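You operate a simulated robot arm through the tools that you are given. There is no shell and no other tool.

Carry out the task below with a simulated robot arm. There is one attempt and no reset: what you move stays moved.

Task
Set the pinion backlash to 0.30 mm at the green teeth.
Fine: crank the green teeth to the white pointer and lock the ring first; clamp the eccentric again. Hands outside the yellow line at the pinion while it turns.
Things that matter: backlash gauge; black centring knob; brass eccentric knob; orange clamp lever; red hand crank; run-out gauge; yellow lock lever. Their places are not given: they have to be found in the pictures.

The check looks at the end state, three seconds after you hand in, the way a careful person would. Anything else that was tipped, shoved, dropped, spilled or broken makes it a failure.

Robot
A 6-joint arm with a two-finger parallel gripper, fixed in place. Base frame: the origin is on the floor under the middle of its stand, x ahead of it, y to its left, z up. Readings come in m, degrees, newtons and seconds.
It reaches about 1.347 m from its shoulder. Its first joint turns from -166.0 to 166.0 degrees. Payload 3.91 kg.
The tool frame sits at the grasp point between the pads (the TCP): z along the fingers, y along the line on which they close. The tips reach 0.03 m beyond it. The gripper opens to 0.11 m. The fingers are 0.02 m wide and 0.01 m thick; the gripper's body (0.048 by 0.112 m) begins 0.055 m behind the TCP.
Orientation is that of the tool frame in the base frame, as a unit quaternion [x, y, z, w]. With the fingers straight down and closing along the base's y, the tool's x points along the base's -x, its y along +y and its z along -z.

Tools
- The arm moves only by the tool apply_moves. Its argument "targets" is text: rows parted by semicolons, each of 7 numbers parted by spaces: the shift along the base's x, y, z in m, then the turn, a rotation vector about the base's x, y, z in degrees, then the gripper command, from -1 (fully open) to 1 (shut), values between in proportion. In form: tx ty tz wx wy wz gripper; .... A call has 1 to 20 rows; each row shifts and turns the commanded pose from where the row before left it. A row lasts 0.2 s, in which the tool goes at most 0.05 m and 8.6 degrees; a call with a longer step from one row to the next is refused whole, and so is a gripper value outside its range. A pose out of reach is approached as far as the arm can. The call stops where the force on the tool passes 90 N (or 10 N more than at its start, if that is more) or the arm is blocked; 0.2 s more then pass. Each finger travels about 0.108 m/s and halts on what it meets, pressing with about 28 N; the grip force reading is that of the motor and also rises with nothing between the fingers. The clock runs only during rows and for 0.2 s after the last one: add rows that do not move to give the fingers time. The reply holds the time, the measured pose of the TCP, the force on the tool along the base axes, the opening and the grip force, in the units named above and with some noise, with the torque about the TCP (base axes, N m) and any sound that the robot's microphone picked up.
- Cameras (640 x 400 px; columns grow to the right, rows downward): "scene" is fixed at [0.0478, -0.6521, 1.7116]; the picture's right is [0.70, -0.72, 0.00], its down [-0.32, -0.31, -0.89] and it looks along [0.64, 0.62, -0.45] (base axes); focal length 362 px, centre (320, 200). "wrist" rides on the gripper at [0.072, 0.017, -0.103] in the tool frame; the picture's right is [-0.23, 0.97, 0.00], its down [-0.76, -0.18, -0.62] and it looks along [-0.61, -0.14, 0.78] (tool axes); focal length 222 px, centre (320, 200).
- grab_frame(camera): a new picture of that camera. The clock stands still meanwhile.
- locate(camera, pixels): there is no depth. For up to 12 entries [column, row, z] of the newest picture of that camera ("zoom" is the newest enlarged one), the place [x, y] in the base frame at which the ray of that pixel passes the height z, good to about 0.003 m. The clock stands still meanwhile.
- close_up(camera, box): a new picture of the part [left, top, right, bottom] of that camera's present view, enlarged. The clock stands still meanwhile.
- hand_in(): hands the job in; it is judged then, once.

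Unless the task says otherwise, let go and move clear before handing in.

The tools are called as a command line: name --argument value ..., lists and objects as JSON in quotes. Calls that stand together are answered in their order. apply_moves: Moves the arm, as the interface text tells. Its arguments: {"type":"object","properties":{"targets":{"type":"string"}},"required":["targets"]} The other tools are called the same way: grab_frame (camera) takes a picture; locate (camera, pixels) gives the place at which the rays of pixels pass given heights; close_up (camera, box) takes an enlarged picture of a part of a camera's view; hand_in () hands the job in.

At the start:

```text
clock: 0.0
eef_pos: [0.4634, 0.3684, 1.2801]
tcp_rot: [0.0, 1.0, 0.0, 0.0]
force: [0.1, 0.2, -0.2]
torque: [0.01, -0.04, 0.0]
gripper_width: 0.1099
gripper_force: 0.1
```

scene: 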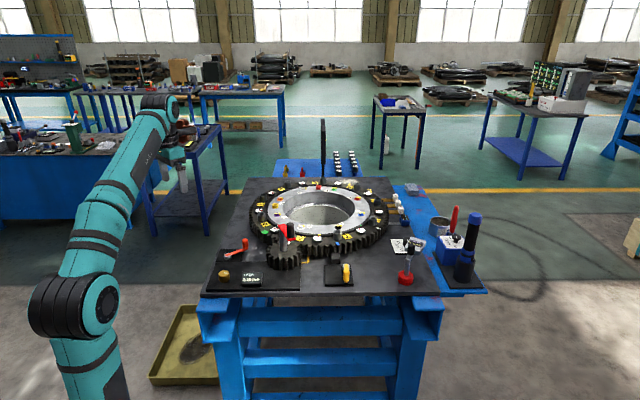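
wrist: 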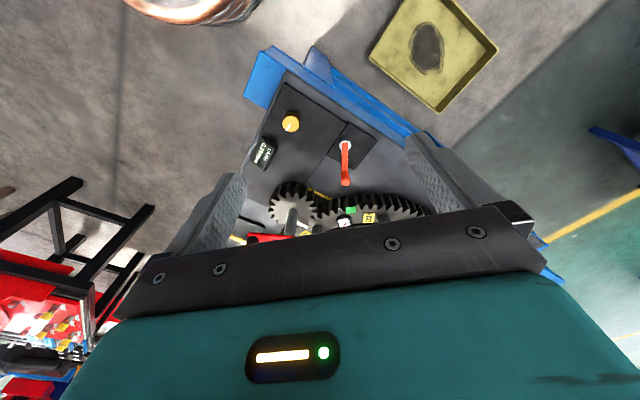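

The scene shows a ring gear on a bench around (320,210), with a pinion near (285,255) and several levers and knobs. I'll take enlarged views to identify each item.

close_up --camera "scene" --box '[200, 170, 360, 300]'

close_up --camera "scene" --box '[340, 170, 500, 300]'

close_up --camera "wrist" --box '[230, 60, 450, 250]'

```text
3.08 times, centred on (280, 235) of scene
```

zoom: 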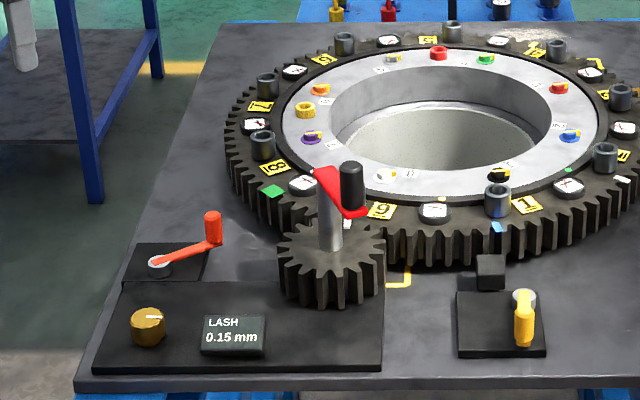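

```text
3.08 times, centred on (420, 235) of scene
```

zoom: 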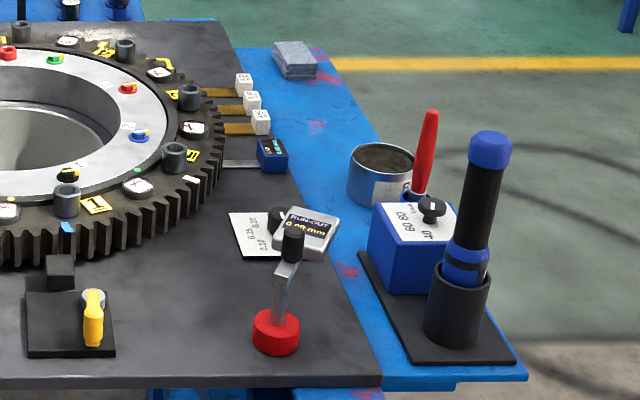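

```text
2.11 times, centred on (340, 155) of wrist
```

zoom: 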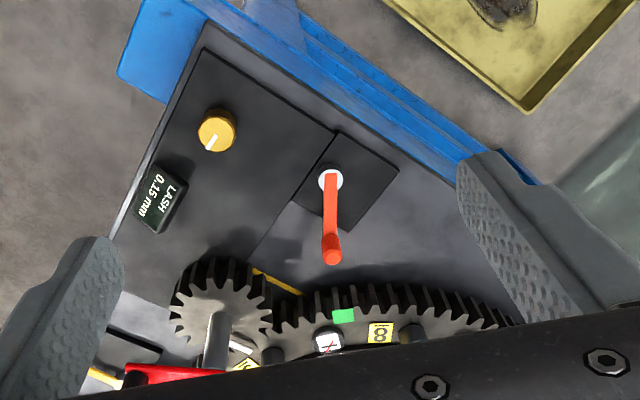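

The zooms show the brass knob, LASH display (0.15 mm), orange lever, pinion crank, yellow lever and run-out gauge. I need finer detail of the green mark, the white pointer, and the right side devices.

close_up --camera "scene" --box '[255, 205, 335, 275]'

close_up --camera "scene" --box '[200, 230, 280, 300]'

close_up --camera "scene" --box '[310, 240, 370, 300]'

close_up --camera "scene" --box '[380, 200, 480, 290]'

close_up --camera "scene" --box '[240, 170, 340, 240]'

close_up --camera "scene" --box '[310, 170, 410, 250]'

```text
5.71 times, centred on (295, 240) of scene
```

zoom: 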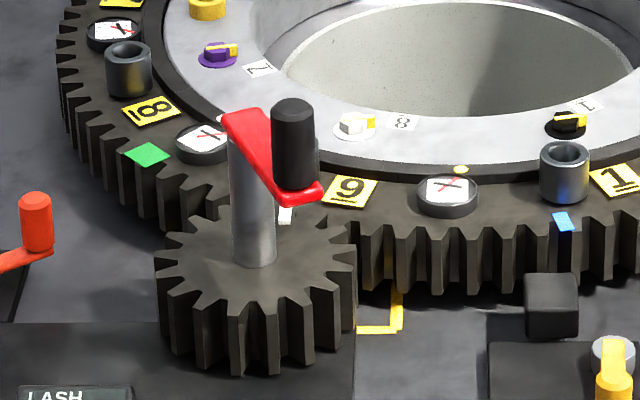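

```text
5.71 times, centred on (240, 265) of scene
```

zoom: 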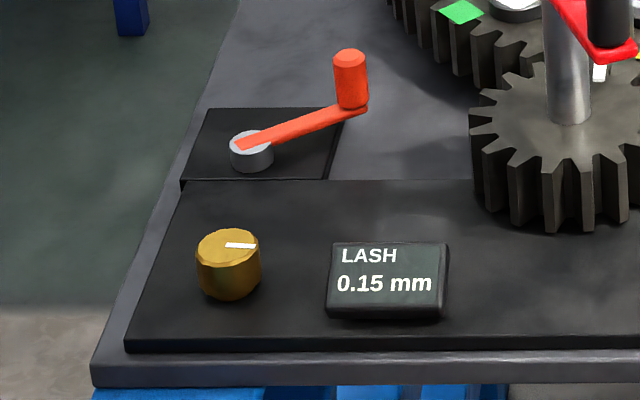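

```text
6.67 times, centred on (340, 270) of scene
```

zoom: 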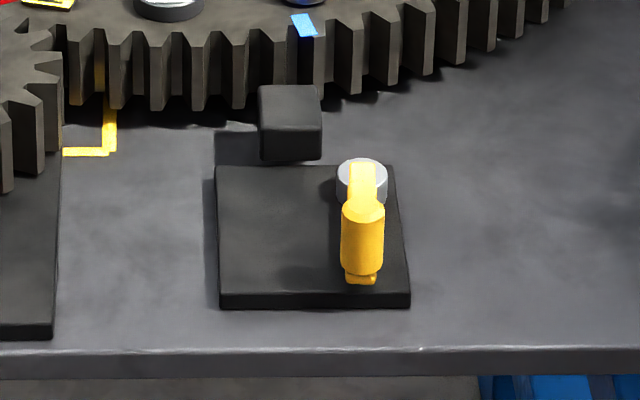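

```text
4.44 times, centred on (430, 245) of scene
```

zoom: 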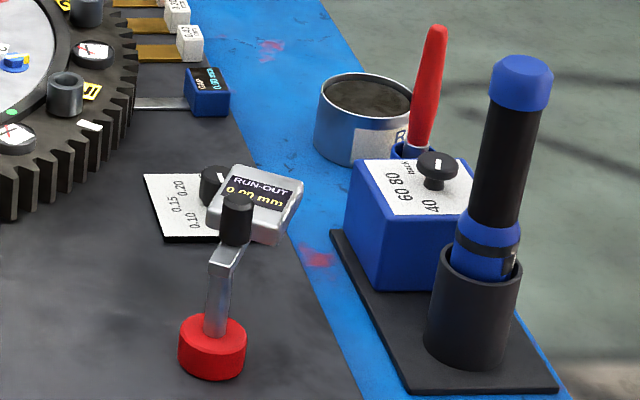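

```text
5.71 times, centred on (290, 205) of scene
```

zoom: 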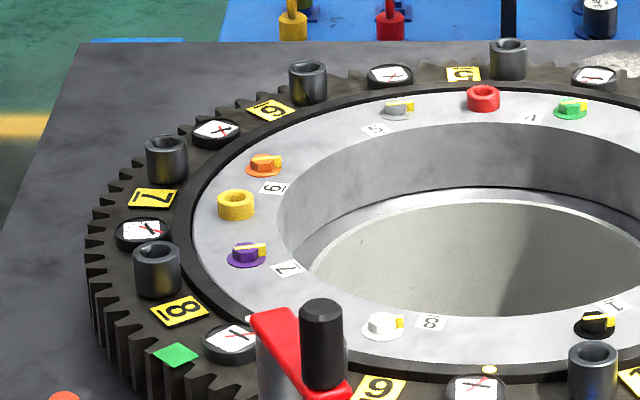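

```text
5.00 times, centred on (360, 210) of scene
```

zoom: 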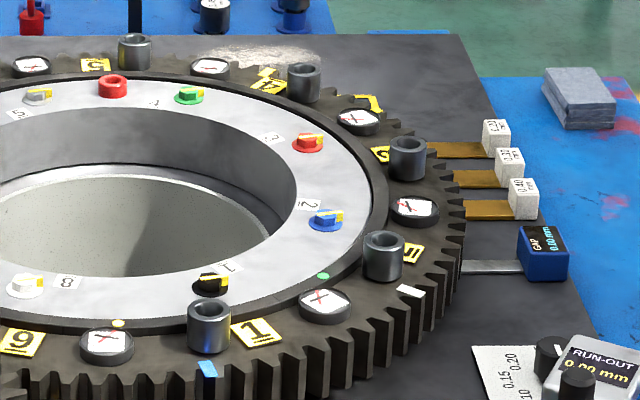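

The picture shows a green marked tooth at scene (281,232) beside label 8, and a white item at the mesh near (290,238). I'll triangulate parts using locate in both cameras for several heights.

locate --camera "scene" --pixels '[[223, 273, 0.8], [223, 273, 0.9], [223, 273, 1.0], [244, 241, 0.9], [281, 232, 0.9], [346, 263, 0.9], [305, 234, 1.0], [405, 277, 0.9], [203, 297, 0.9], [420, 295, 0.9]]'

locate --camera "wrist" --pixels '[[290, 123, 0.8], [290, 123, 0.9], [290, 123, 1.0], [345, 182, 0.9], [345, 182, 1.0], [351, 210, 0.9], [351, 210, 0.8], [369, 217, 0.9]]'

```text
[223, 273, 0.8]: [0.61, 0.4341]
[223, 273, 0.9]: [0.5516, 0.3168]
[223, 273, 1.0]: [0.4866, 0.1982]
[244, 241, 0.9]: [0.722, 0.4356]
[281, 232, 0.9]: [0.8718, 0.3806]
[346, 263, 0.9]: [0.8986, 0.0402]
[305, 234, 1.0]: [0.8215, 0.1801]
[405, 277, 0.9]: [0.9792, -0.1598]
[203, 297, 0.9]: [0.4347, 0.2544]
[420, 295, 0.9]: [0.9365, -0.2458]
```

```text
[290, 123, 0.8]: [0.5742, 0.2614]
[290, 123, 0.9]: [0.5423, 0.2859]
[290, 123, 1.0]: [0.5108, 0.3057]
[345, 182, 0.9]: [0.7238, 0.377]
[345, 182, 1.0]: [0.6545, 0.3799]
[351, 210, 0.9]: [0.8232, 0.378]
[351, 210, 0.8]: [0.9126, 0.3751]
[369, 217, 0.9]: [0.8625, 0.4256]
```

Triangulating, the brass knob is about (0.538, 0.291), top z≈0.92, and the orange handle about (0.69, 0.377, 0.95). I'll shift the arm at height to view the pinion and mesh from above.

apply_moves --targets "0.01 -0.045 0.01 0 0 0 -1; 0.01 -0.045 0.01 0 0 0 -1; 0.01 -0.045 0.01 0 0 0 -1; 0.01 -0.045 0.01 0 0 0 -1; 0.01 -0.03 0 0 0 0 -1; 0.01 -0.03 0 0 0 0 -1"

grab_frame --camera "wrist"

grab_frame --camera "scene"

```text
clock: 1.4
eef_pos: [0.5235, 0.131, 1.3063]
tcp_rot: [0.0, 1.0, 0.001, 0.002]
force: [-0.7, 0.2, -0.3]
torque: [-0.04, 0.0, 0.02]
gripper_width: 0.1102
gripper_force: 0.1
out of reach, approached as far as the arm can: row 4
```

```text
taken
```

wrist: 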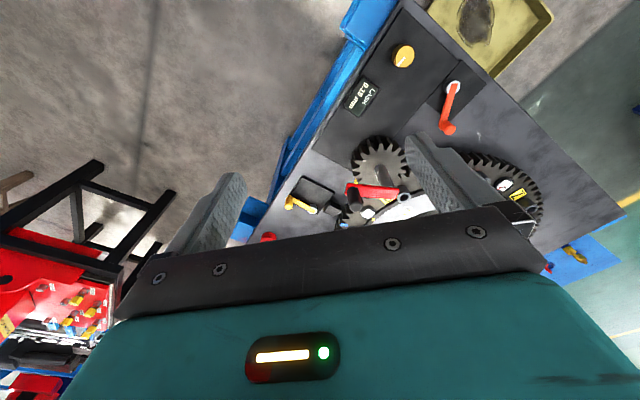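

```text
taken
```

scene: 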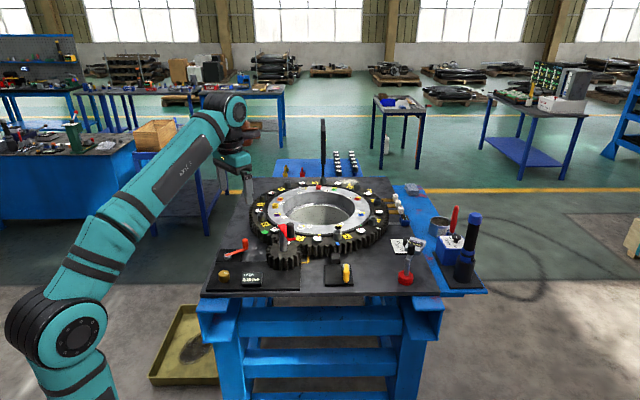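

The wrist view now shows the pinion at (380,160), crank at (375,190) and yellow lever at (298,203). I'll enlarge these for detail.

close_up --camera "wrist" --box '[270, 130, 430, 230]'

close_up --camera "wrist" --box '[330, 30, 490, 130]'

close_up --camera "scene" --box '[255, 205, 335, 275]'

```text
4.00 times, centred on (350, 180) of wrist
```

zoom: 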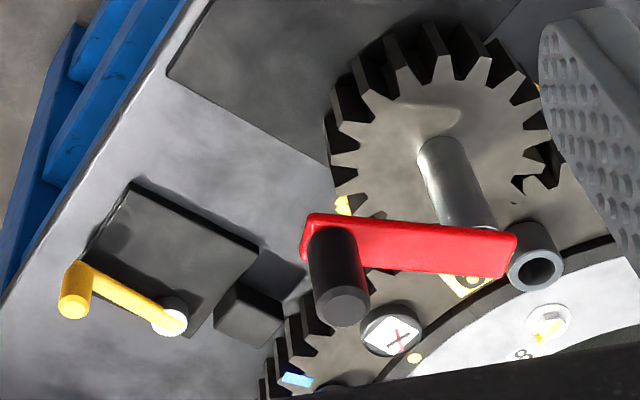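

```text
4.00 times, centred on (410, 80) of wrist
```

zoom: 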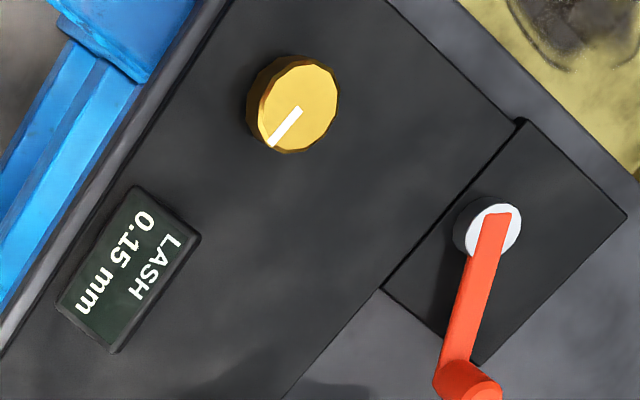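

```text
5.71 times, centred on (295, 240) of scene
```

zoom: 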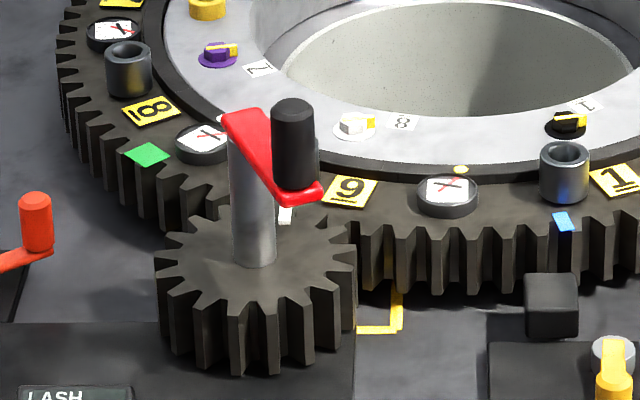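

The white pointer peeks out at scene (289,243) behind the crank; the green tooth is at scene (264.6,232). I'll triangulate the crank handle, pinion axis, yellow lever, and orange lever with both cameras.

locate --camera "scene" --pixels '[[290.3, 223.4, 1.0], [290.3, 223.4, 1.05], [283.4, 250.9, 0.9], [283.4, 250.9, 0.95], [264.6, 232, 0.9], [264.6, 232, 0.95], [288.9, 243, 0.9], [288.9, 243, 0.95], [309, 262, 0.88], [346, 268, 0.93], [346.5, 259, 0.93], [245.5, 229, 0.95]]'

locate --camera "wrist" --pixels '[[356.3, 206.3, 1.0], [356.3, 206.3, 1.05], [380.5, 167, 0.9], [380.5, 167, 0.95], [288, 208, 0.9], [288, 208, 0.95], [313, 211, 0.9], [313, 211, 0.93], [447.5, 128, 0.95], [453, 87, 0.92], [405, 56, 0.92], [445, 131, 0.95]]'

```text
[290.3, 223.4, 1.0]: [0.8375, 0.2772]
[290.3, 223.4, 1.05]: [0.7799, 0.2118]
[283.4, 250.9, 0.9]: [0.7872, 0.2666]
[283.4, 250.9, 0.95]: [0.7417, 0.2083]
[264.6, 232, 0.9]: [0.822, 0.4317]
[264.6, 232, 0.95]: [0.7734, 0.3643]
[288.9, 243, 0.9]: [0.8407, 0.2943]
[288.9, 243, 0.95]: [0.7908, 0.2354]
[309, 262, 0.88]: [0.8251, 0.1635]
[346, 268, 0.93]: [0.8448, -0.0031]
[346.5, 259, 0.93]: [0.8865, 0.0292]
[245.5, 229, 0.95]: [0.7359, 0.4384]
```

```text
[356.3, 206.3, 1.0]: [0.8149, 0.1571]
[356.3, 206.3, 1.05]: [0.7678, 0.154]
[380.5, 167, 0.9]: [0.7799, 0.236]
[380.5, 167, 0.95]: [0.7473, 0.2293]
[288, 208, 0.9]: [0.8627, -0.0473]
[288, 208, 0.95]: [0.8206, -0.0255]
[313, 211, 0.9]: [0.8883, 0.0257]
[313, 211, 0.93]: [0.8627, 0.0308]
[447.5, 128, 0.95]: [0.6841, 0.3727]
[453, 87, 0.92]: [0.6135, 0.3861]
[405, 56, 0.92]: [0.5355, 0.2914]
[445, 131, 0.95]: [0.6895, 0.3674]
```

Triangulation gives: crank handle top ≈ (0.726, 0.151, 1.096), pinion axis ≈ (0.760, 0.232), yellow lever pivot ≈ (0.873, 0.028), handle top ≈ (0.823, -0.029, 0.943), green mark ≈ (0.786, 0.379, 0.939). I'll move to see the mesh, pointer, and yellow line from above, staying high.

apply_moves --targets "0.04 0.02 -0.01 0 0 0 -1; 0.04 0.02 -0.01 0 0 0 -1; 0.04 0.02 -0.005 0 0 0 -1; 0.04 0.02 0 0 0 0 -1"

grab_frame --camera "wrist"

close_up --camera "wrist" --box '[240, 50, 440, 220]'

```text
clock: 2.4
eef_pos: [0.6841, 0.2084, 1.28]
tcp_rot: [0.0, 1.0, 0.001, 0.004]
force: [-0.7, -0.3, 1.6]
torque: [0.07, -0.1, 0.03]
gripper_width: 0.1099
gripper_force: 0.1
out of reach, approached as far as the arm can: row 4
```

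```text
taken
```

wrist: 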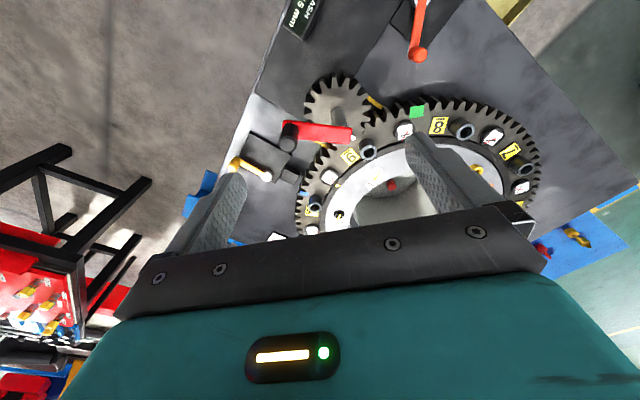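

```text
2.35 times, centred on (340, 135) of wrist
```

zoom: 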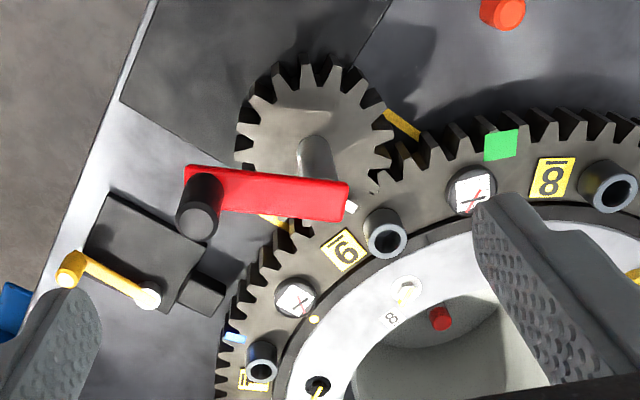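

The view shows the mesh: white pointer at zoom (351,206), green tooth at zoom (502,145), yellow line bits at zoom (400,125) and (275,220). I'll locate these and the ring features.

locate --camera "wrist" --pixels '[[353.2, 137.6, 0.94], [353.2, 137.6, 0.9], [417.5, 111.5, 0.938], [374, 103, 0.87], [368, 98, 0.87], [381, 109, 0.87], [321, 143.5, 0.87], [314, 142, 0.87], [326, 147, 0.87], [303.4, 178.7, 0.94], [429, 115, 0.94], [516, 153, 0.94]]'

locate --camera "scene" --pixels '[[288.9, 243, 0.94], [308.2, 262.6, 0.87], [302.3, 262.6, 0.87], [309, 255, 0.87], [320, 208, 0.93], [264.6, 232, 0.938], [337.5, 238, 0.938], [393.6, 213, 0.938]]'

close_up --camera "wrist" --box '[300, 80, 400, 170]'

```text
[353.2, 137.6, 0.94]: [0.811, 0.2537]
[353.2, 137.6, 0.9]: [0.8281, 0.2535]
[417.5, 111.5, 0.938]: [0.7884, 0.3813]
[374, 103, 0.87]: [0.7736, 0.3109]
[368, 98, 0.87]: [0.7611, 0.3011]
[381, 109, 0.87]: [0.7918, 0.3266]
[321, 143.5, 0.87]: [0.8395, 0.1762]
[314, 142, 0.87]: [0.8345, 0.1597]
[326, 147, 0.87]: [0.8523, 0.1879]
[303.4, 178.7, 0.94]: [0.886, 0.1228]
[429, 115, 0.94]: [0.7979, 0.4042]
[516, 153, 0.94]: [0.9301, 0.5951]
```

```text
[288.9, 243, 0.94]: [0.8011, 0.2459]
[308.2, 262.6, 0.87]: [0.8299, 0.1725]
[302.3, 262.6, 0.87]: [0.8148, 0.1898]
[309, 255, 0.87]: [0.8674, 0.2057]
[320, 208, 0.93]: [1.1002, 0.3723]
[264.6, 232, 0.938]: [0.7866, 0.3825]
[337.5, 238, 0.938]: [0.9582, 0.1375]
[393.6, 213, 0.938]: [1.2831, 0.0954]
```

```text
4.44 times, centred on (350, 125) of wrist
```

zoom: 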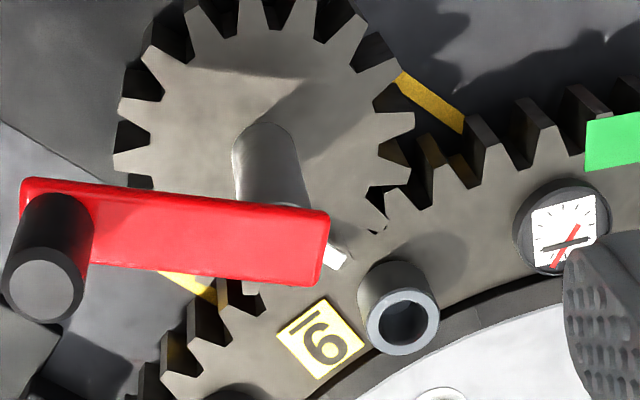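

The pointer bit sits near (0.81, 0.253), beside the pinion axis at (0.76, 0.232). I'll locate more ring points to fit its centre.

locate --camera "scene" --pixels '[[337.6, 243.9, 0.938], [378, 228.2, 0.938], [264.6, 232, 0.938], [266.5, 223.5, 0.938], [302.2, 237, 0.938], [349, 234, 0.938], [384, 217, 0.938], [387, 188, 0.938], [268, 199, 0.938], [247.5, 213, 0.938]]'

close_up --camera "scene" --box '[240, 170, 400, 270]'

```text
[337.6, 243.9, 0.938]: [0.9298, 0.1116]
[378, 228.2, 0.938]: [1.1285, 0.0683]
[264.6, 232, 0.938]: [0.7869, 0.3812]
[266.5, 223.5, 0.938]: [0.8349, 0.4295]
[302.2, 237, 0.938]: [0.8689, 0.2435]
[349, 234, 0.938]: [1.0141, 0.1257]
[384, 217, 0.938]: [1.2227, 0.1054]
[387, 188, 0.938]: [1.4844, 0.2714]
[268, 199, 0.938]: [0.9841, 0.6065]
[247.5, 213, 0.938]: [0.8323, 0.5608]
```

```text
4.00 times, centred on (320, 220) of scene
```

zoom: 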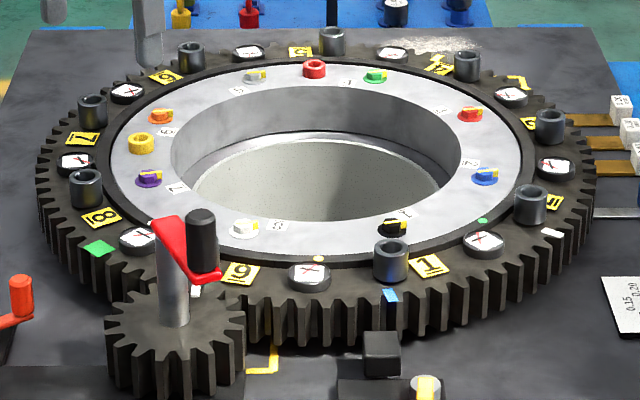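

Circle fit puts the ring centre near (1.091, 0.370), the pointer lies on the ring-to-pinion line, and green is about 24.6° short (ring must turn counter-clockwise, so the crank turns clockwise ~100°, on the robot's side, outside the yellow line). I'll rotate the gripper to close tangentially and move above the handle at (0.726, 0.151).

apply_moves --targets "0.005 -0.007 -0.012 0 0 8.4 -1; 0.005 -0.007 -0.012 0 0 8.4 -1; 0.005 -0.007 -0.012 0 0 8.4 -1; 0.005 -0.007 -0.012 0 0 8.4 -1; 0.005 -0.007 -0.012 0 0 8.4 -1; 0.005 -0.007 -0.012 0 0 8.4 -1; 0.006 -0.007 -0.012 0 0 8.4 -1; 0.006 -0.008 -0.012 0 0 8.4 -1; 0 0 0 0 0 0 -1"

grab_frame --camera "wrist"

close_up --camera "scene" --box '[220, 150, 360, 270]'

```text
clock: 4.4
eef_pos: [0.7242, 0.1532, 1.1823]
tcp_rot: [-0.554, 0.833, 0.0, 0.0]
force: [0.9, -0.6, -0.5]
torque: [0.0, -0.03, -0.01]
gripper_width: 0.1099
gripper_force: 0.0
```

```text
taken
```

wrist: 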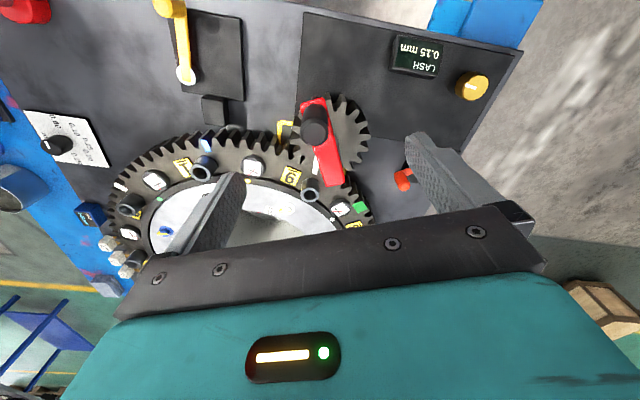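

```text
3.33 times, centred on (290, 210) of scene
```

zoom: 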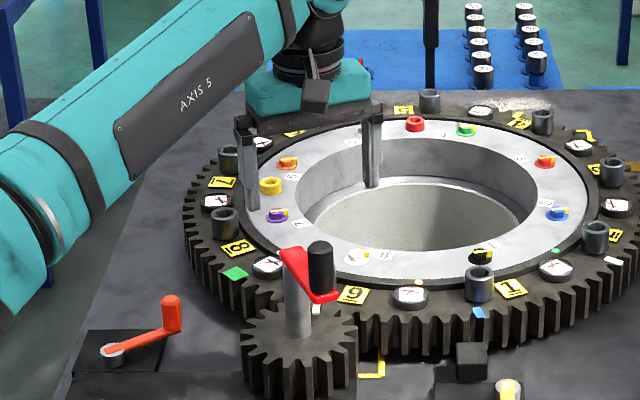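

The wrist view now shows the handle at (314,125) and the white pointer near (316,165). I'll enlarge this view before descending.

close_up --camera "wrist" --box '[260, 80, 400, 220]'

close_up --camera "wrist" --box '[100, 0, 300, 130]'

locate --camera "wrist" --pixels '[[314, 131, 1.096], [314, 131, 1.06], [334, 183, 1.035], [183, 74, 0.912], [172, 8, 0.943]]'

```text
2.86 times, centred on (330, 150) of wrist
```

zoom: 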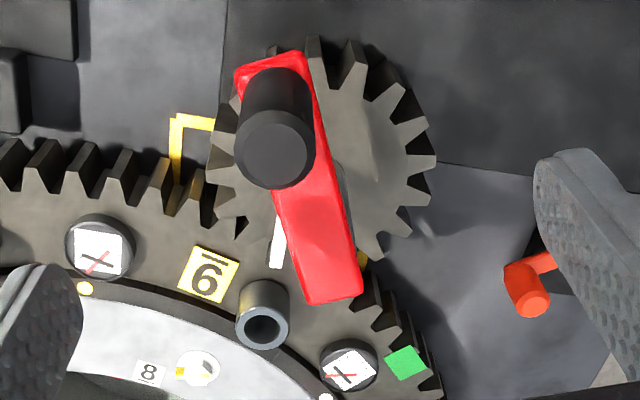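

```text
3.08 times, centred on (200, 65) of wrist
```

zoom: 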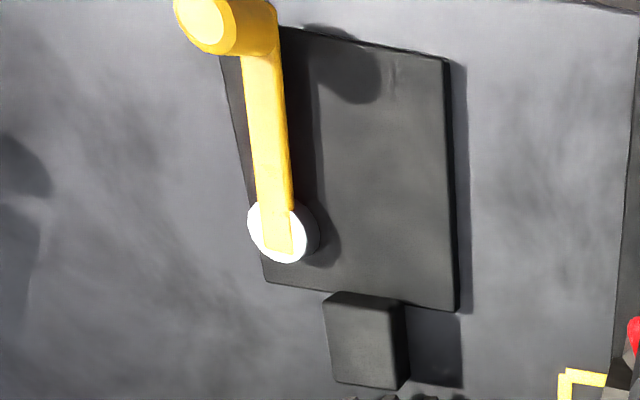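

```text
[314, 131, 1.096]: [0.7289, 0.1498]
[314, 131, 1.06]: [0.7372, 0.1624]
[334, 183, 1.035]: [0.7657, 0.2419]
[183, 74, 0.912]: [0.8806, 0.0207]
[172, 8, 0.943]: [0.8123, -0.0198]
```

The handle top is confirmed near (0.729, 0.150). I'll descend with fingers open to TCP z≈1.08 and close on the handle.

apply_moves --targets "0.001 -0.001 -0.03 0 0 0 -1; 0.001 -0.001 -0.03 0 0 0 -1; 0.001 0 -0.025 0 0 0 -1; 0.001 0 -0.017 0 0 0 -1; 0 0 0 0 0 0 -1"

grab_frame --camera "wrist"

close_up --camera "scene" --box '[250, 190, 340, 270]'

```text
clock: 5.6
eef_pos: [0.7289, 0.1517, 1.0801]
tcp_rot: [-0.553, 0.833, 0.0, 0.001]
force: [0.2, -0.5, 0.1]
torque: [-0.04, 0.0, -0.01]
gripper_width: 0.11
gripper_force: 0.0
```

```text
taken
```

wrist: 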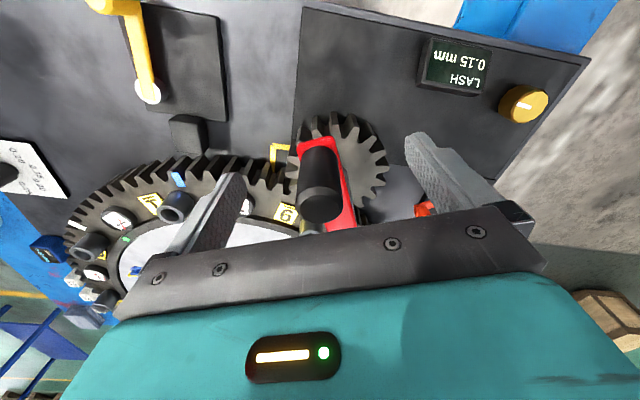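

```text
5.00 times, centred on (295, 230) of scene
```

zoom: 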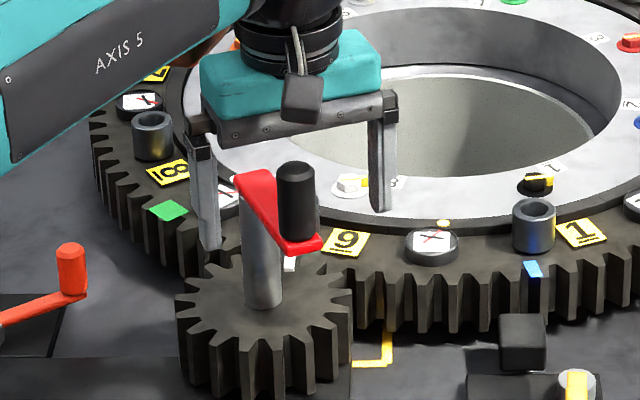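

The handle is centered between the fingers in both views (scene zoom tips at (210,250) and (380,210), handle at (297,205)). I'll close the gripper on it.

apply_moves --targets "0 0 0 0 0 0 1; 0 0 0 0 0 0 1; 0 0 0 0 0 0 1; 0 0 0 0 0 0 1"

grab_frame --camera "wrist"

```text
clock: 6.6
eef_pos: [0.7296, 0.1501, 1.0804]
tcp_rot: [-0.553, 0.833, -0.001, 0.0]
force: [8.5, -1.3, 1.1]
torque: [-0.02, -1.1, -0.2]
gripper_width: 0.0259
gripper_force: 45.0
```

```text
taken
```

wrist: 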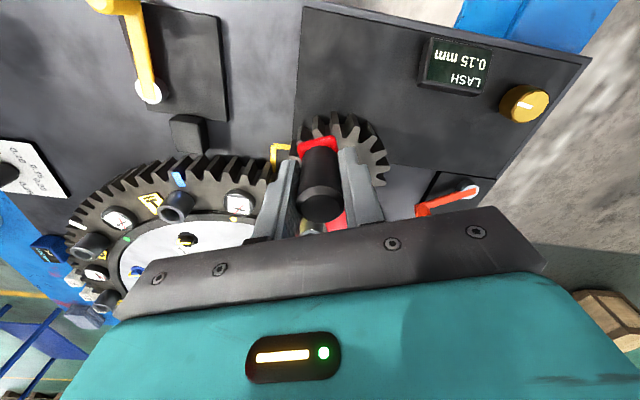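

The grip is on the handle (width 0.026). I'll turn the crank clockwise 20° as a test, following a circle about (0.760, 0.232) of radius 0.087 and turning the gripper with it.

apply_moves --targets "-0.0056 0.0023 0 0 0 -4 1; -0.0055 0.0027 0 0 0 -4 1; -0.0053 0.0030 0 0 0 -4 1; -0.0050 0.0035 0 0 0 -4 1; -0.0048 0.0037 0 0 0 -4 1"

close_up --camera "scene" --box '[240, 190, 350, 280]'

grab_frame --camera "wrist"

```text
clock: 7.8
eef_pos: [0.7023, 0.1669, 1.0809]
tcp_rot: [-0.401, 0.916, 0.0, 0.0]
force: [17.6, 13.7, 11.4]
torque: [0.12, -1.16, 0.15]
gripper_width: 0.0259
gripper_force: 44.8
```

```text
4.44 times, centred on (295, 235) of scene
```

zoom: 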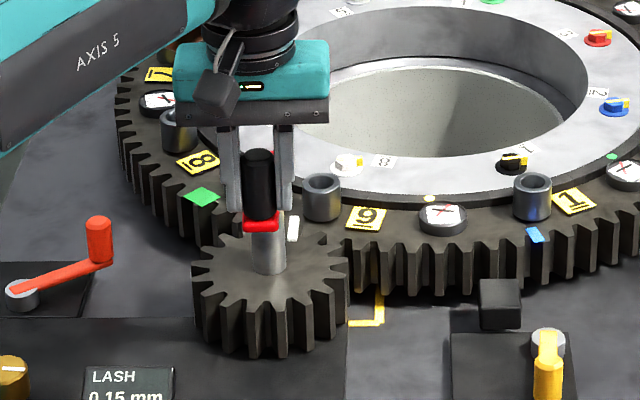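

```text
taken
```

wrist: 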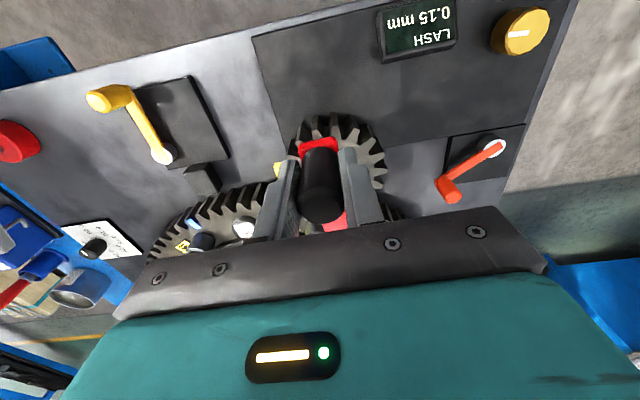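

The ring moves with the crank as predicted (green moved to scene (268.6,234)), and the white pointer at (289,241) stays put. A ~22 N radial pull suggests the axis is nearer (0.764, 0.2305); I'll continue with the corrected circle.

apply_moves --targets "-0.0037 0.0051 0 0 0 -4 1; -0.0039 0.0047 0 0 0 -4 1; -0.0036 0.0049 0 0 0 -4 1; -0.0032 0.0052 0 0 0 -4 1; -0.0029 0.0054 0 0 0 -4 1"

close_up --camera "scene" --box '[240, 190, 350, 280]'

```text
clock: 9.0
eef_pos: [0.6837, 0.1903, 1.0795]
tcp_rot: [-0.234, 0.972, 0.0, -0.001]
force: [-11.2, -16.4, -4.9]
torque: [-1.54, 0.52, -0.15]
gripper_width: 0.026
gripper_force: 44.7
```

```text
4.44 times, centred on (295, 235) of scene
```

zoom: 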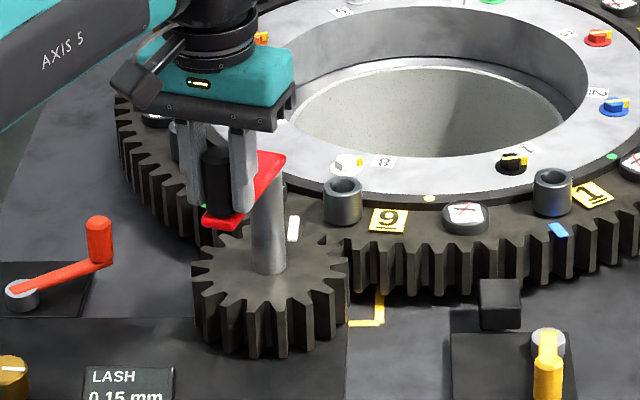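

The crank has turned ~40° with clean tracking; fitting the measured handle points gives axis (0.762, 0.2335), r≈0.0896. I'll locate the marks to measure the ring rotation so far.

locate --camera "scene" --pixels '[[310.5, 239.5, 0.938], [348.6, 241.8, 0.938], [337.6, 243.9, 0.938], [302.2, 237, 0.938], [288.9, 241.3, 0.938], [356.3, 233.7, 0.938], [349, 234, 0.938]]'

```text
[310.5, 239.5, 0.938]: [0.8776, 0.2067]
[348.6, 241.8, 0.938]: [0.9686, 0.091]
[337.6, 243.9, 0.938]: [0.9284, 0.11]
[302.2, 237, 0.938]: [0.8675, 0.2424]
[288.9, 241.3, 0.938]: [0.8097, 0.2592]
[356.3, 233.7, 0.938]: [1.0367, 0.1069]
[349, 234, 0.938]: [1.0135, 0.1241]
```

The ring has turned ~8° for ~40° of crank (ratio ≈ 4.9), so roughly 80° of crank remain. I'll continue 40° more along the fitted circle.

apply_moves --targets "-0.0047 0.0036 0 0 0 -4 1; -0.0024 0.0058 0 0 0 -4 1; -0.0020 0.0059 0 0 0 -4 1; -0.0016 0.0060 0 0 0 -4 1; -0.0012 0.0062 0 0 0 -4 1; -0.0008 0.0062 0 0 0 -4 1; -0.0003 0.0062 0 0 0 -4 1; 0.0001 0.0063 0 0 0 -4 1; 0.0006 0.0062 0 0 0 -4 1; 0.0010 0.0062 0 0 0 -4 1"

close_up --camera "scene" --box '[240, 190, 350, 280]'

grab_frame --camera "wrist"

```text
clock: 11.2
eef_pos: [0.6759, 0.2501, 1.0807]
tcp_rot: [0.112, 0.994, 0.0, -0.001]
force: [30.4, -13.7, -7.3]
torque: [0.66, -0.49, 0.08]
gripper_width: 0.0256
gripper_force: 45.2
```

```text
4.44 times, centred on (295, 235) of scene
```

zoom: 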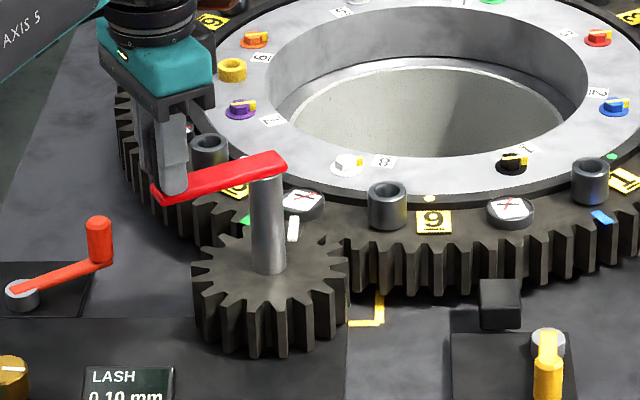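

```text
taken
```

wrist: 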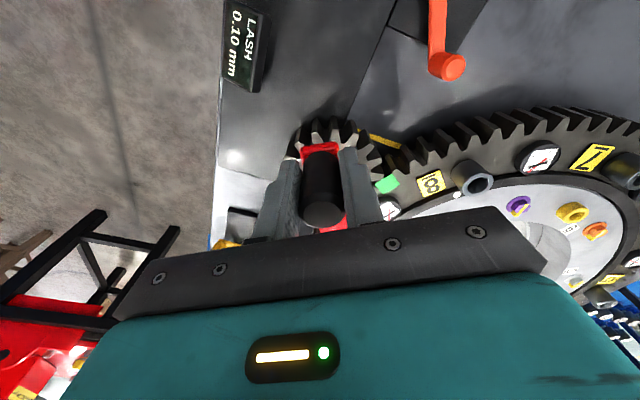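

LASH now reads 0.10 mm; green is at scene (278.3,239.3), approaching the pointer at (289,241). I'll locate both to compute the remaining angle.

locate --camera "scene" --pixels '[[278.3, 239.3, 0.938], [358.5, 239, 0.938], [320.7, 239.9, 0.938], [288.9, 241.3, 0.938], [288.9, 244, 0.938]]'

locate --camera "wrist" --pixels '[[387, 184, 0.938]]'

close_up --camera "scene" --box '[265, 225, 315, 260]'

```text
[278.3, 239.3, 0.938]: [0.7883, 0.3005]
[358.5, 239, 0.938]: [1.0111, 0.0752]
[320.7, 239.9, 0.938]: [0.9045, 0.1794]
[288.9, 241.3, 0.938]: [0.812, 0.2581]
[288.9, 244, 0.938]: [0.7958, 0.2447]
```

```text
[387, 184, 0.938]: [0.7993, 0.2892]
```

```text
11.43 times, centred on (290, 242) of scene
```

zoom: 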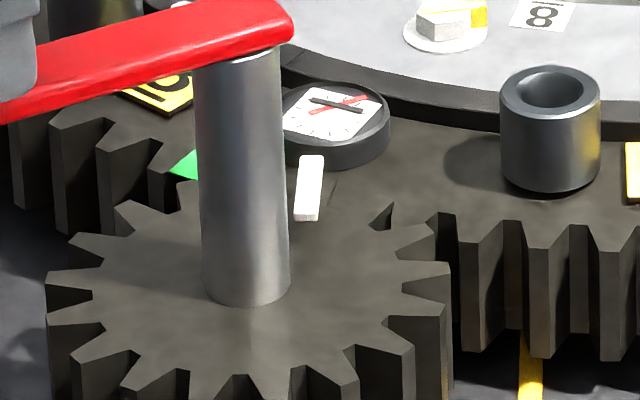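

Remaining is ~7.8° of ring, about 38° of crank. Refit: axis (0.7596, 0.2306), r≈0.086. I'll advance 28° and then look closely for the final alignment.

apply_moves --targets "0.0034 0.0052 0 0 0 -4 1; 0.0020 0.0057 0 0 0 -4 1; 0.0024 0.0055 0 0 0 -4 1; 0.0027 0.0053 0 0 0 -4 1; 0.0031 0.0051 0 0 0 -4 1; 0.0035 0.0049 0 0 0 -4 1; 0.0038 0.0047 0 0 0 -4 1"

close_up --camera "scene" --box '[255, 215, 335, 270]'

grab_frame --camera "wrist"

```text
clock: 12.8
eef_pos: [0.6939, 0.2865, 1.0814]
tcp_rot: [0.349, 0.937, 0.0, 0.0]
force: [-0.2, -9.4, -24.2]
torque: [0.73, -0.62, 0.26]
gripper_width: 0.0258
gripper_force: 44.9
```

```text
7.27 times, centred on (295, 242) of scene
```

zoom: 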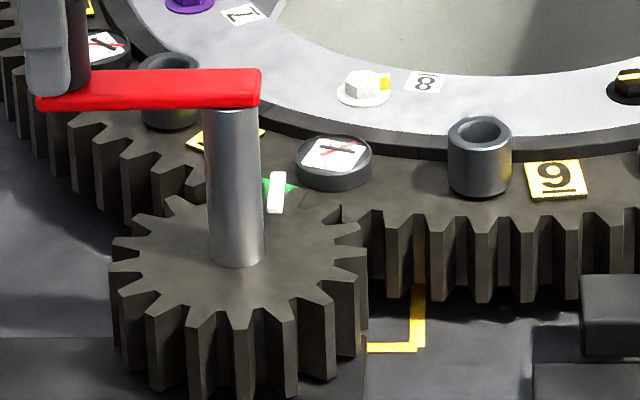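

```text
taken
```

wrist: 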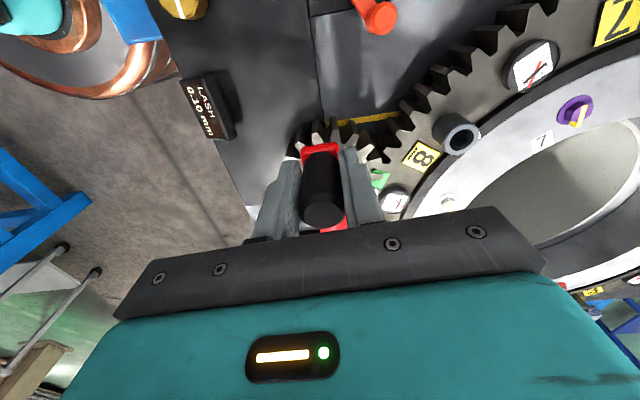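

Green is now appearing around the pointer (zoom (265–298,187) with pointer at (277,190)). I'll enlarge the wrist view and check the blue mark to compute rotation precisely.

close_up --camera "wrist" --box '[330, 130, 430, 220]'

close_up --camera "scene" --box '[320, 215, 400, 270]'

close_up --camera "scene" --box '[275, 230, 305, 250]'

```text
4.44 times, centred on (380, 175) of wrist
```

zoom: 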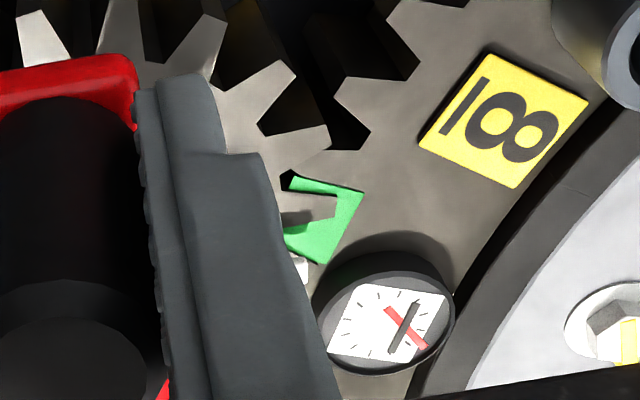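

```text
7.27 times, centred on (360, 242) of scene
```

zoom: 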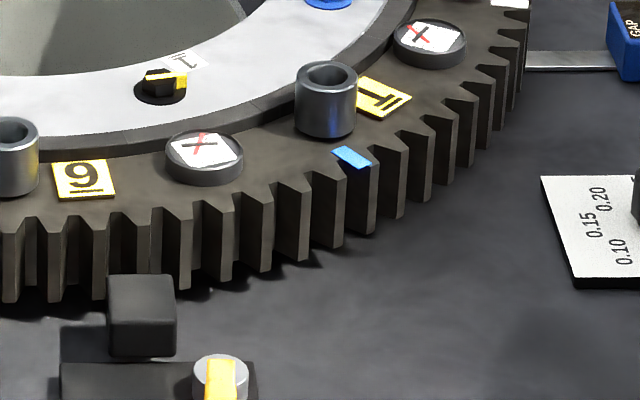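

```text
16.00 times, centred on (290, 240) of scene
```

zoom: 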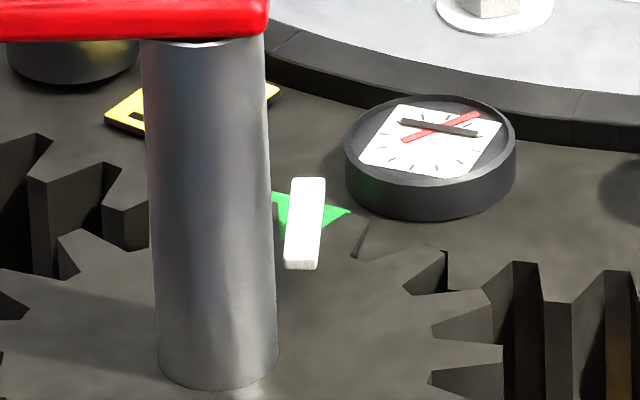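

The pointer overlaps the green patch; I need numbers to centre it. I'll locate blue and the visible green corners.

locate --camera "scene" --pixels '[[364.26, 236.1, 0.938], [337.56, 243.85, 0.938], [264.7, 232.1, 0.938], [291.9, 240.6, 0.938], [289.25, 238.75, 0.945], [288.75, 244.2, 0.945], [289.25, 238.75, 0.95], [288.75, 244.2, 0.95]]'

locate --camera "wrist" --pixels '[[373.2, 170, 0.938], [389.7, 172.7, 0.938], [380, 189.6, 0.938], [376, 190.5, 0.945], [403, 163, 0.938]]'

```text
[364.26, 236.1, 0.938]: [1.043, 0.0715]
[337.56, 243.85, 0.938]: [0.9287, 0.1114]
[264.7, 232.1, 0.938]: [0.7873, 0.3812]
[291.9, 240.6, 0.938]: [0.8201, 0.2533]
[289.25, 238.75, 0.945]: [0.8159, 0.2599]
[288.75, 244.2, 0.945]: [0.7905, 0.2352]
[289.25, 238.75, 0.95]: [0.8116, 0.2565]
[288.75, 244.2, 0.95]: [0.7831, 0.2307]
```

```text
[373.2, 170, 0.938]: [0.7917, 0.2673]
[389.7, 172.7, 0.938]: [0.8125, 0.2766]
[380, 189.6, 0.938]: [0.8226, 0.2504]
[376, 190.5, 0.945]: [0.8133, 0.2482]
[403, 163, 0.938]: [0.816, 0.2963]
```

From the wrist, green spans about 198.5–204.0° (centre ≈201.3°), with the pointer around 202.5°, so ~1.2° of ring (≈6° crank) remains. I'll advance 6°, then let go and lift off for a clear look.

apply_moves --targets "0.0030 0.0033 0 0 0 -3 1; 0.0032 0.0031 0 0 0 -3 1; 0 0 0 0 0 0 1"

close_up --camera "scene" --box '[275, 230, 305, 250]'

close_up --camera "wrist" --box '[330, 130, 430, 220]'

```text
clock: 13.6
eef_pos: [0.7002, 0.2922, 1.0799]
tcp_rot: [0.397, 0.918, 0.0, -0.001]
force: [4.7, -14.6, -18.9]
torque: [0.48, -0.77, -0.05]
gripper_width: 0.0259
gripper_force: 45.2
```

```text
16.00 times, centred on (290, 240) of scene
```

zoom: 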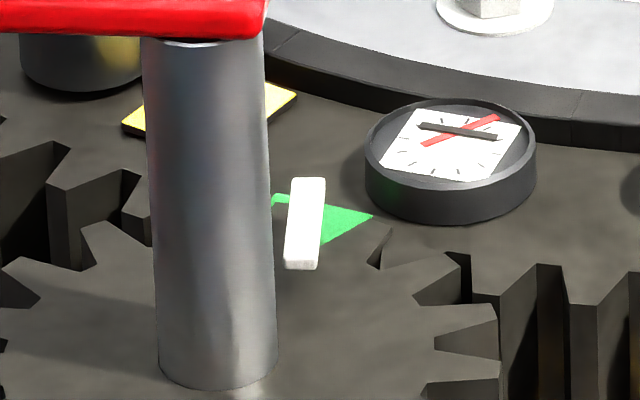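

```text
4.44 times, centred on (380, 175) of wrist
```

zoom: 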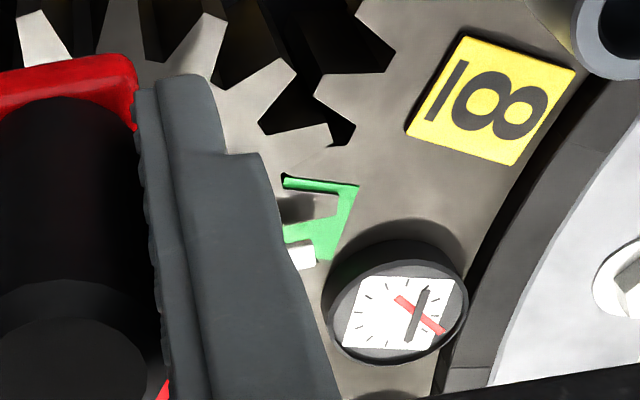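

Green now straddles the pointer in the scene zoom. I'll open, lift straight up, and turn back to get a clear view of the mesh from above.

apply_moves --targets "0 0 0 0 0 0 -1; 0 0 0 0 0 0 -1; 0 0 0 0 0 0 -1; 0 0 0.04 0 0 0 -1; 0 0 0.045 0 0 0 -1; 0 -0.01 0.045 0 0 7.8 -1; 0 -0.015 0.02 0 0 7.8 -1; 0 -0.015 0 0 0 7.8 -1; 0 -0.015 0 0 0 7.8 -1; 0 -0.015 0 0 0 7.8 -1; 0 -0.015 0 0 0 7.8 -1; 0 0 0 0 0 0 -1"

grab_frame --camera "wrist"

close_up --camera "scene" --box '[275, 230, 305, 250]'

```text
clock: 16.2
eef_pos: [0.7011, 0.207, 1.2304]
tcp_rot: [-0.001, 1.0, 0.0, 0.0]
force: [-0.1, 0.0, 0.1]
torque: [0.01, -0.01, 0.01]
gripper_width: 0.1101
gripper_force: 0.0
```

```text
taken
```

wrist: 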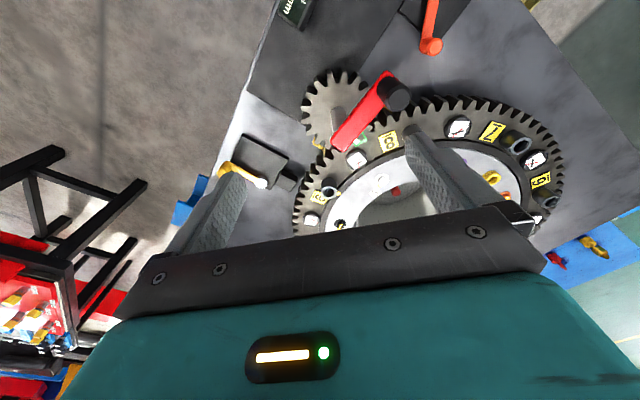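

```text
16.00 times, centred on (290, 240) of scene
```

zoom: 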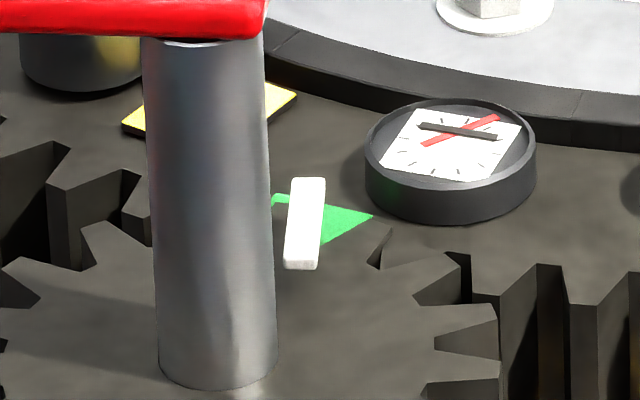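

The ring held its place after release, but the crank arm hides the mesh here. I'll swing the camera to look from the −y side, staying high.

apply_moves --targets "0.01 -0.004 0 0 0 8.2 -1; 0.01 -0.004 0 0 0 8.2 -1; 0.01 -0.004 0 0 0 8.2 -1; 0.01 -0.004 0 0 0 8.2 -1; 0.01 -0.004 0 0 0 8.2 -1; 0.01 -0.004 0 0 0 8.2 -1; 0.01 -0.004 0 0 0 8.2 -1; 0.01 -0.004 0 0 0 8.2 -1; 0.01 -0.004 0 0 0 8.2 -1; 0.01 0 0 0 0 8.2 -1; 0 0 0 0 0 8 -1; 0 0 0 0 0 0 -1"

grab_frame --camera "wrist"

```text
clock: 18.8
eef_pos: [0.8002, 0.1717, 1.2311]
tcp_rot: [0.707, -0.707, -0.001, 0.0]
force: [0.1, -0.8, -0.3]
torque: [0.02, -0.01, -0.01]
gripper_width: 0.11
gripper_force: 0.1
```

```text
taken
```

wrist: 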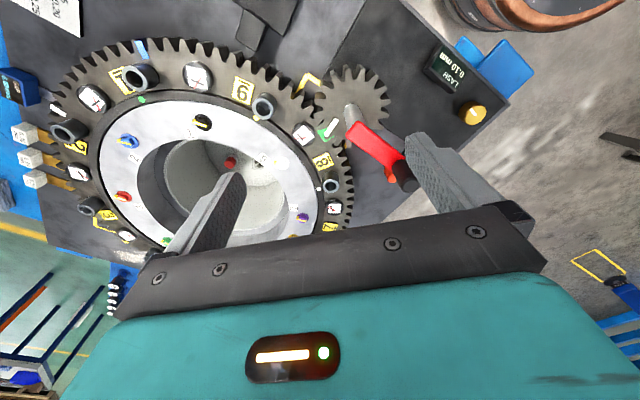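

The mesh is clearly visible at (326,127) with the white pointer beside green. I'll enlarge it.

close_up --camera "wrist" --box '[295, 105, 355, 145]'

close_up --camera "wrist" --box '[180, 0, 520, 200]'

```text
10.00 times, centred on (325, 125) of wrist
```

zoom: 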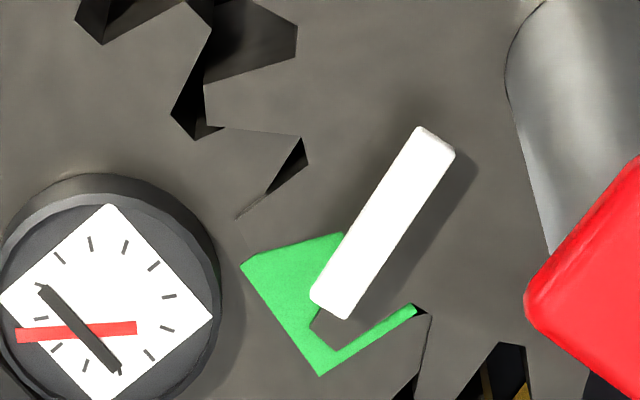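

```text
1.88 times, centred on (350, 100) of wrist
```

zoom: 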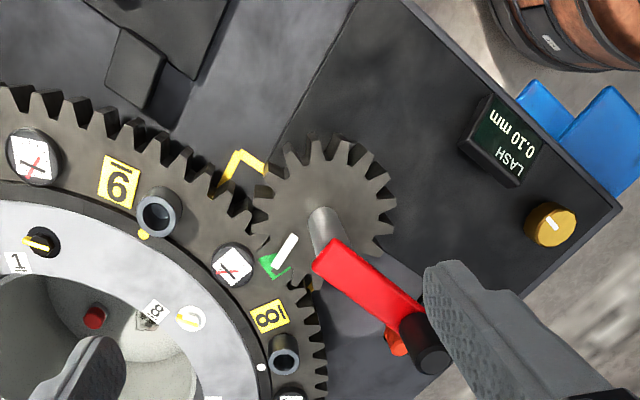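

The pointer's axis seems to hit the green patch off-centre, but the pointer is elevated so parallax matters. I'll triangulate the pointer ends and the green corners.

locate --camera "wrist" --pixels '[[326, 135.8, 0.94], [326, 135.8, 0.96], [336.5, 119, 0.94], [336.5, 119, 0.96], [317.1, 131.5, 0.938], [325, 142.6, 0.938], [334.8, 135.5, 0.938], [349, 104, 0.93], [327.3, 128, 0.938]]'

locate --camera "scene" --pixels '[[289.25, 238.75, 0.94], [289.25, 238.75, 0.96], [288.75, 243.9, 0.94], [288.75, 243.9, 0.96]]'

```text
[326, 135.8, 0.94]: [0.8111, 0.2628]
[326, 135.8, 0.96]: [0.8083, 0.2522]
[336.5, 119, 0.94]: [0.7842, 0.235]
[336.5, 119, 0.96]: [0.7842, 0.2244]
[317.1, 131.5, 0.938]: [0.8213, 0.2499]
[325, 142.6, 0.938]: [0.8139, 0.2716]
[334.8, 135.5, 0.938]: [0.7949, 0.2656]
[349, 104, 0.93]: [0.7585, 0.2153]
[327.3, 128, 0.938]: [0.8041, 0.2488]
```

```text
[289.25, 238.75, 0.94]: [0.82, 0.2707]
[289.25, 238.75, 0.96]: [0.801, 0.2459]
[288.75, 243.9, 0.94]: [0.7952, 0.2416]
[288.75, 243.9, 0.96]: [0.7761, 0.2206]
```

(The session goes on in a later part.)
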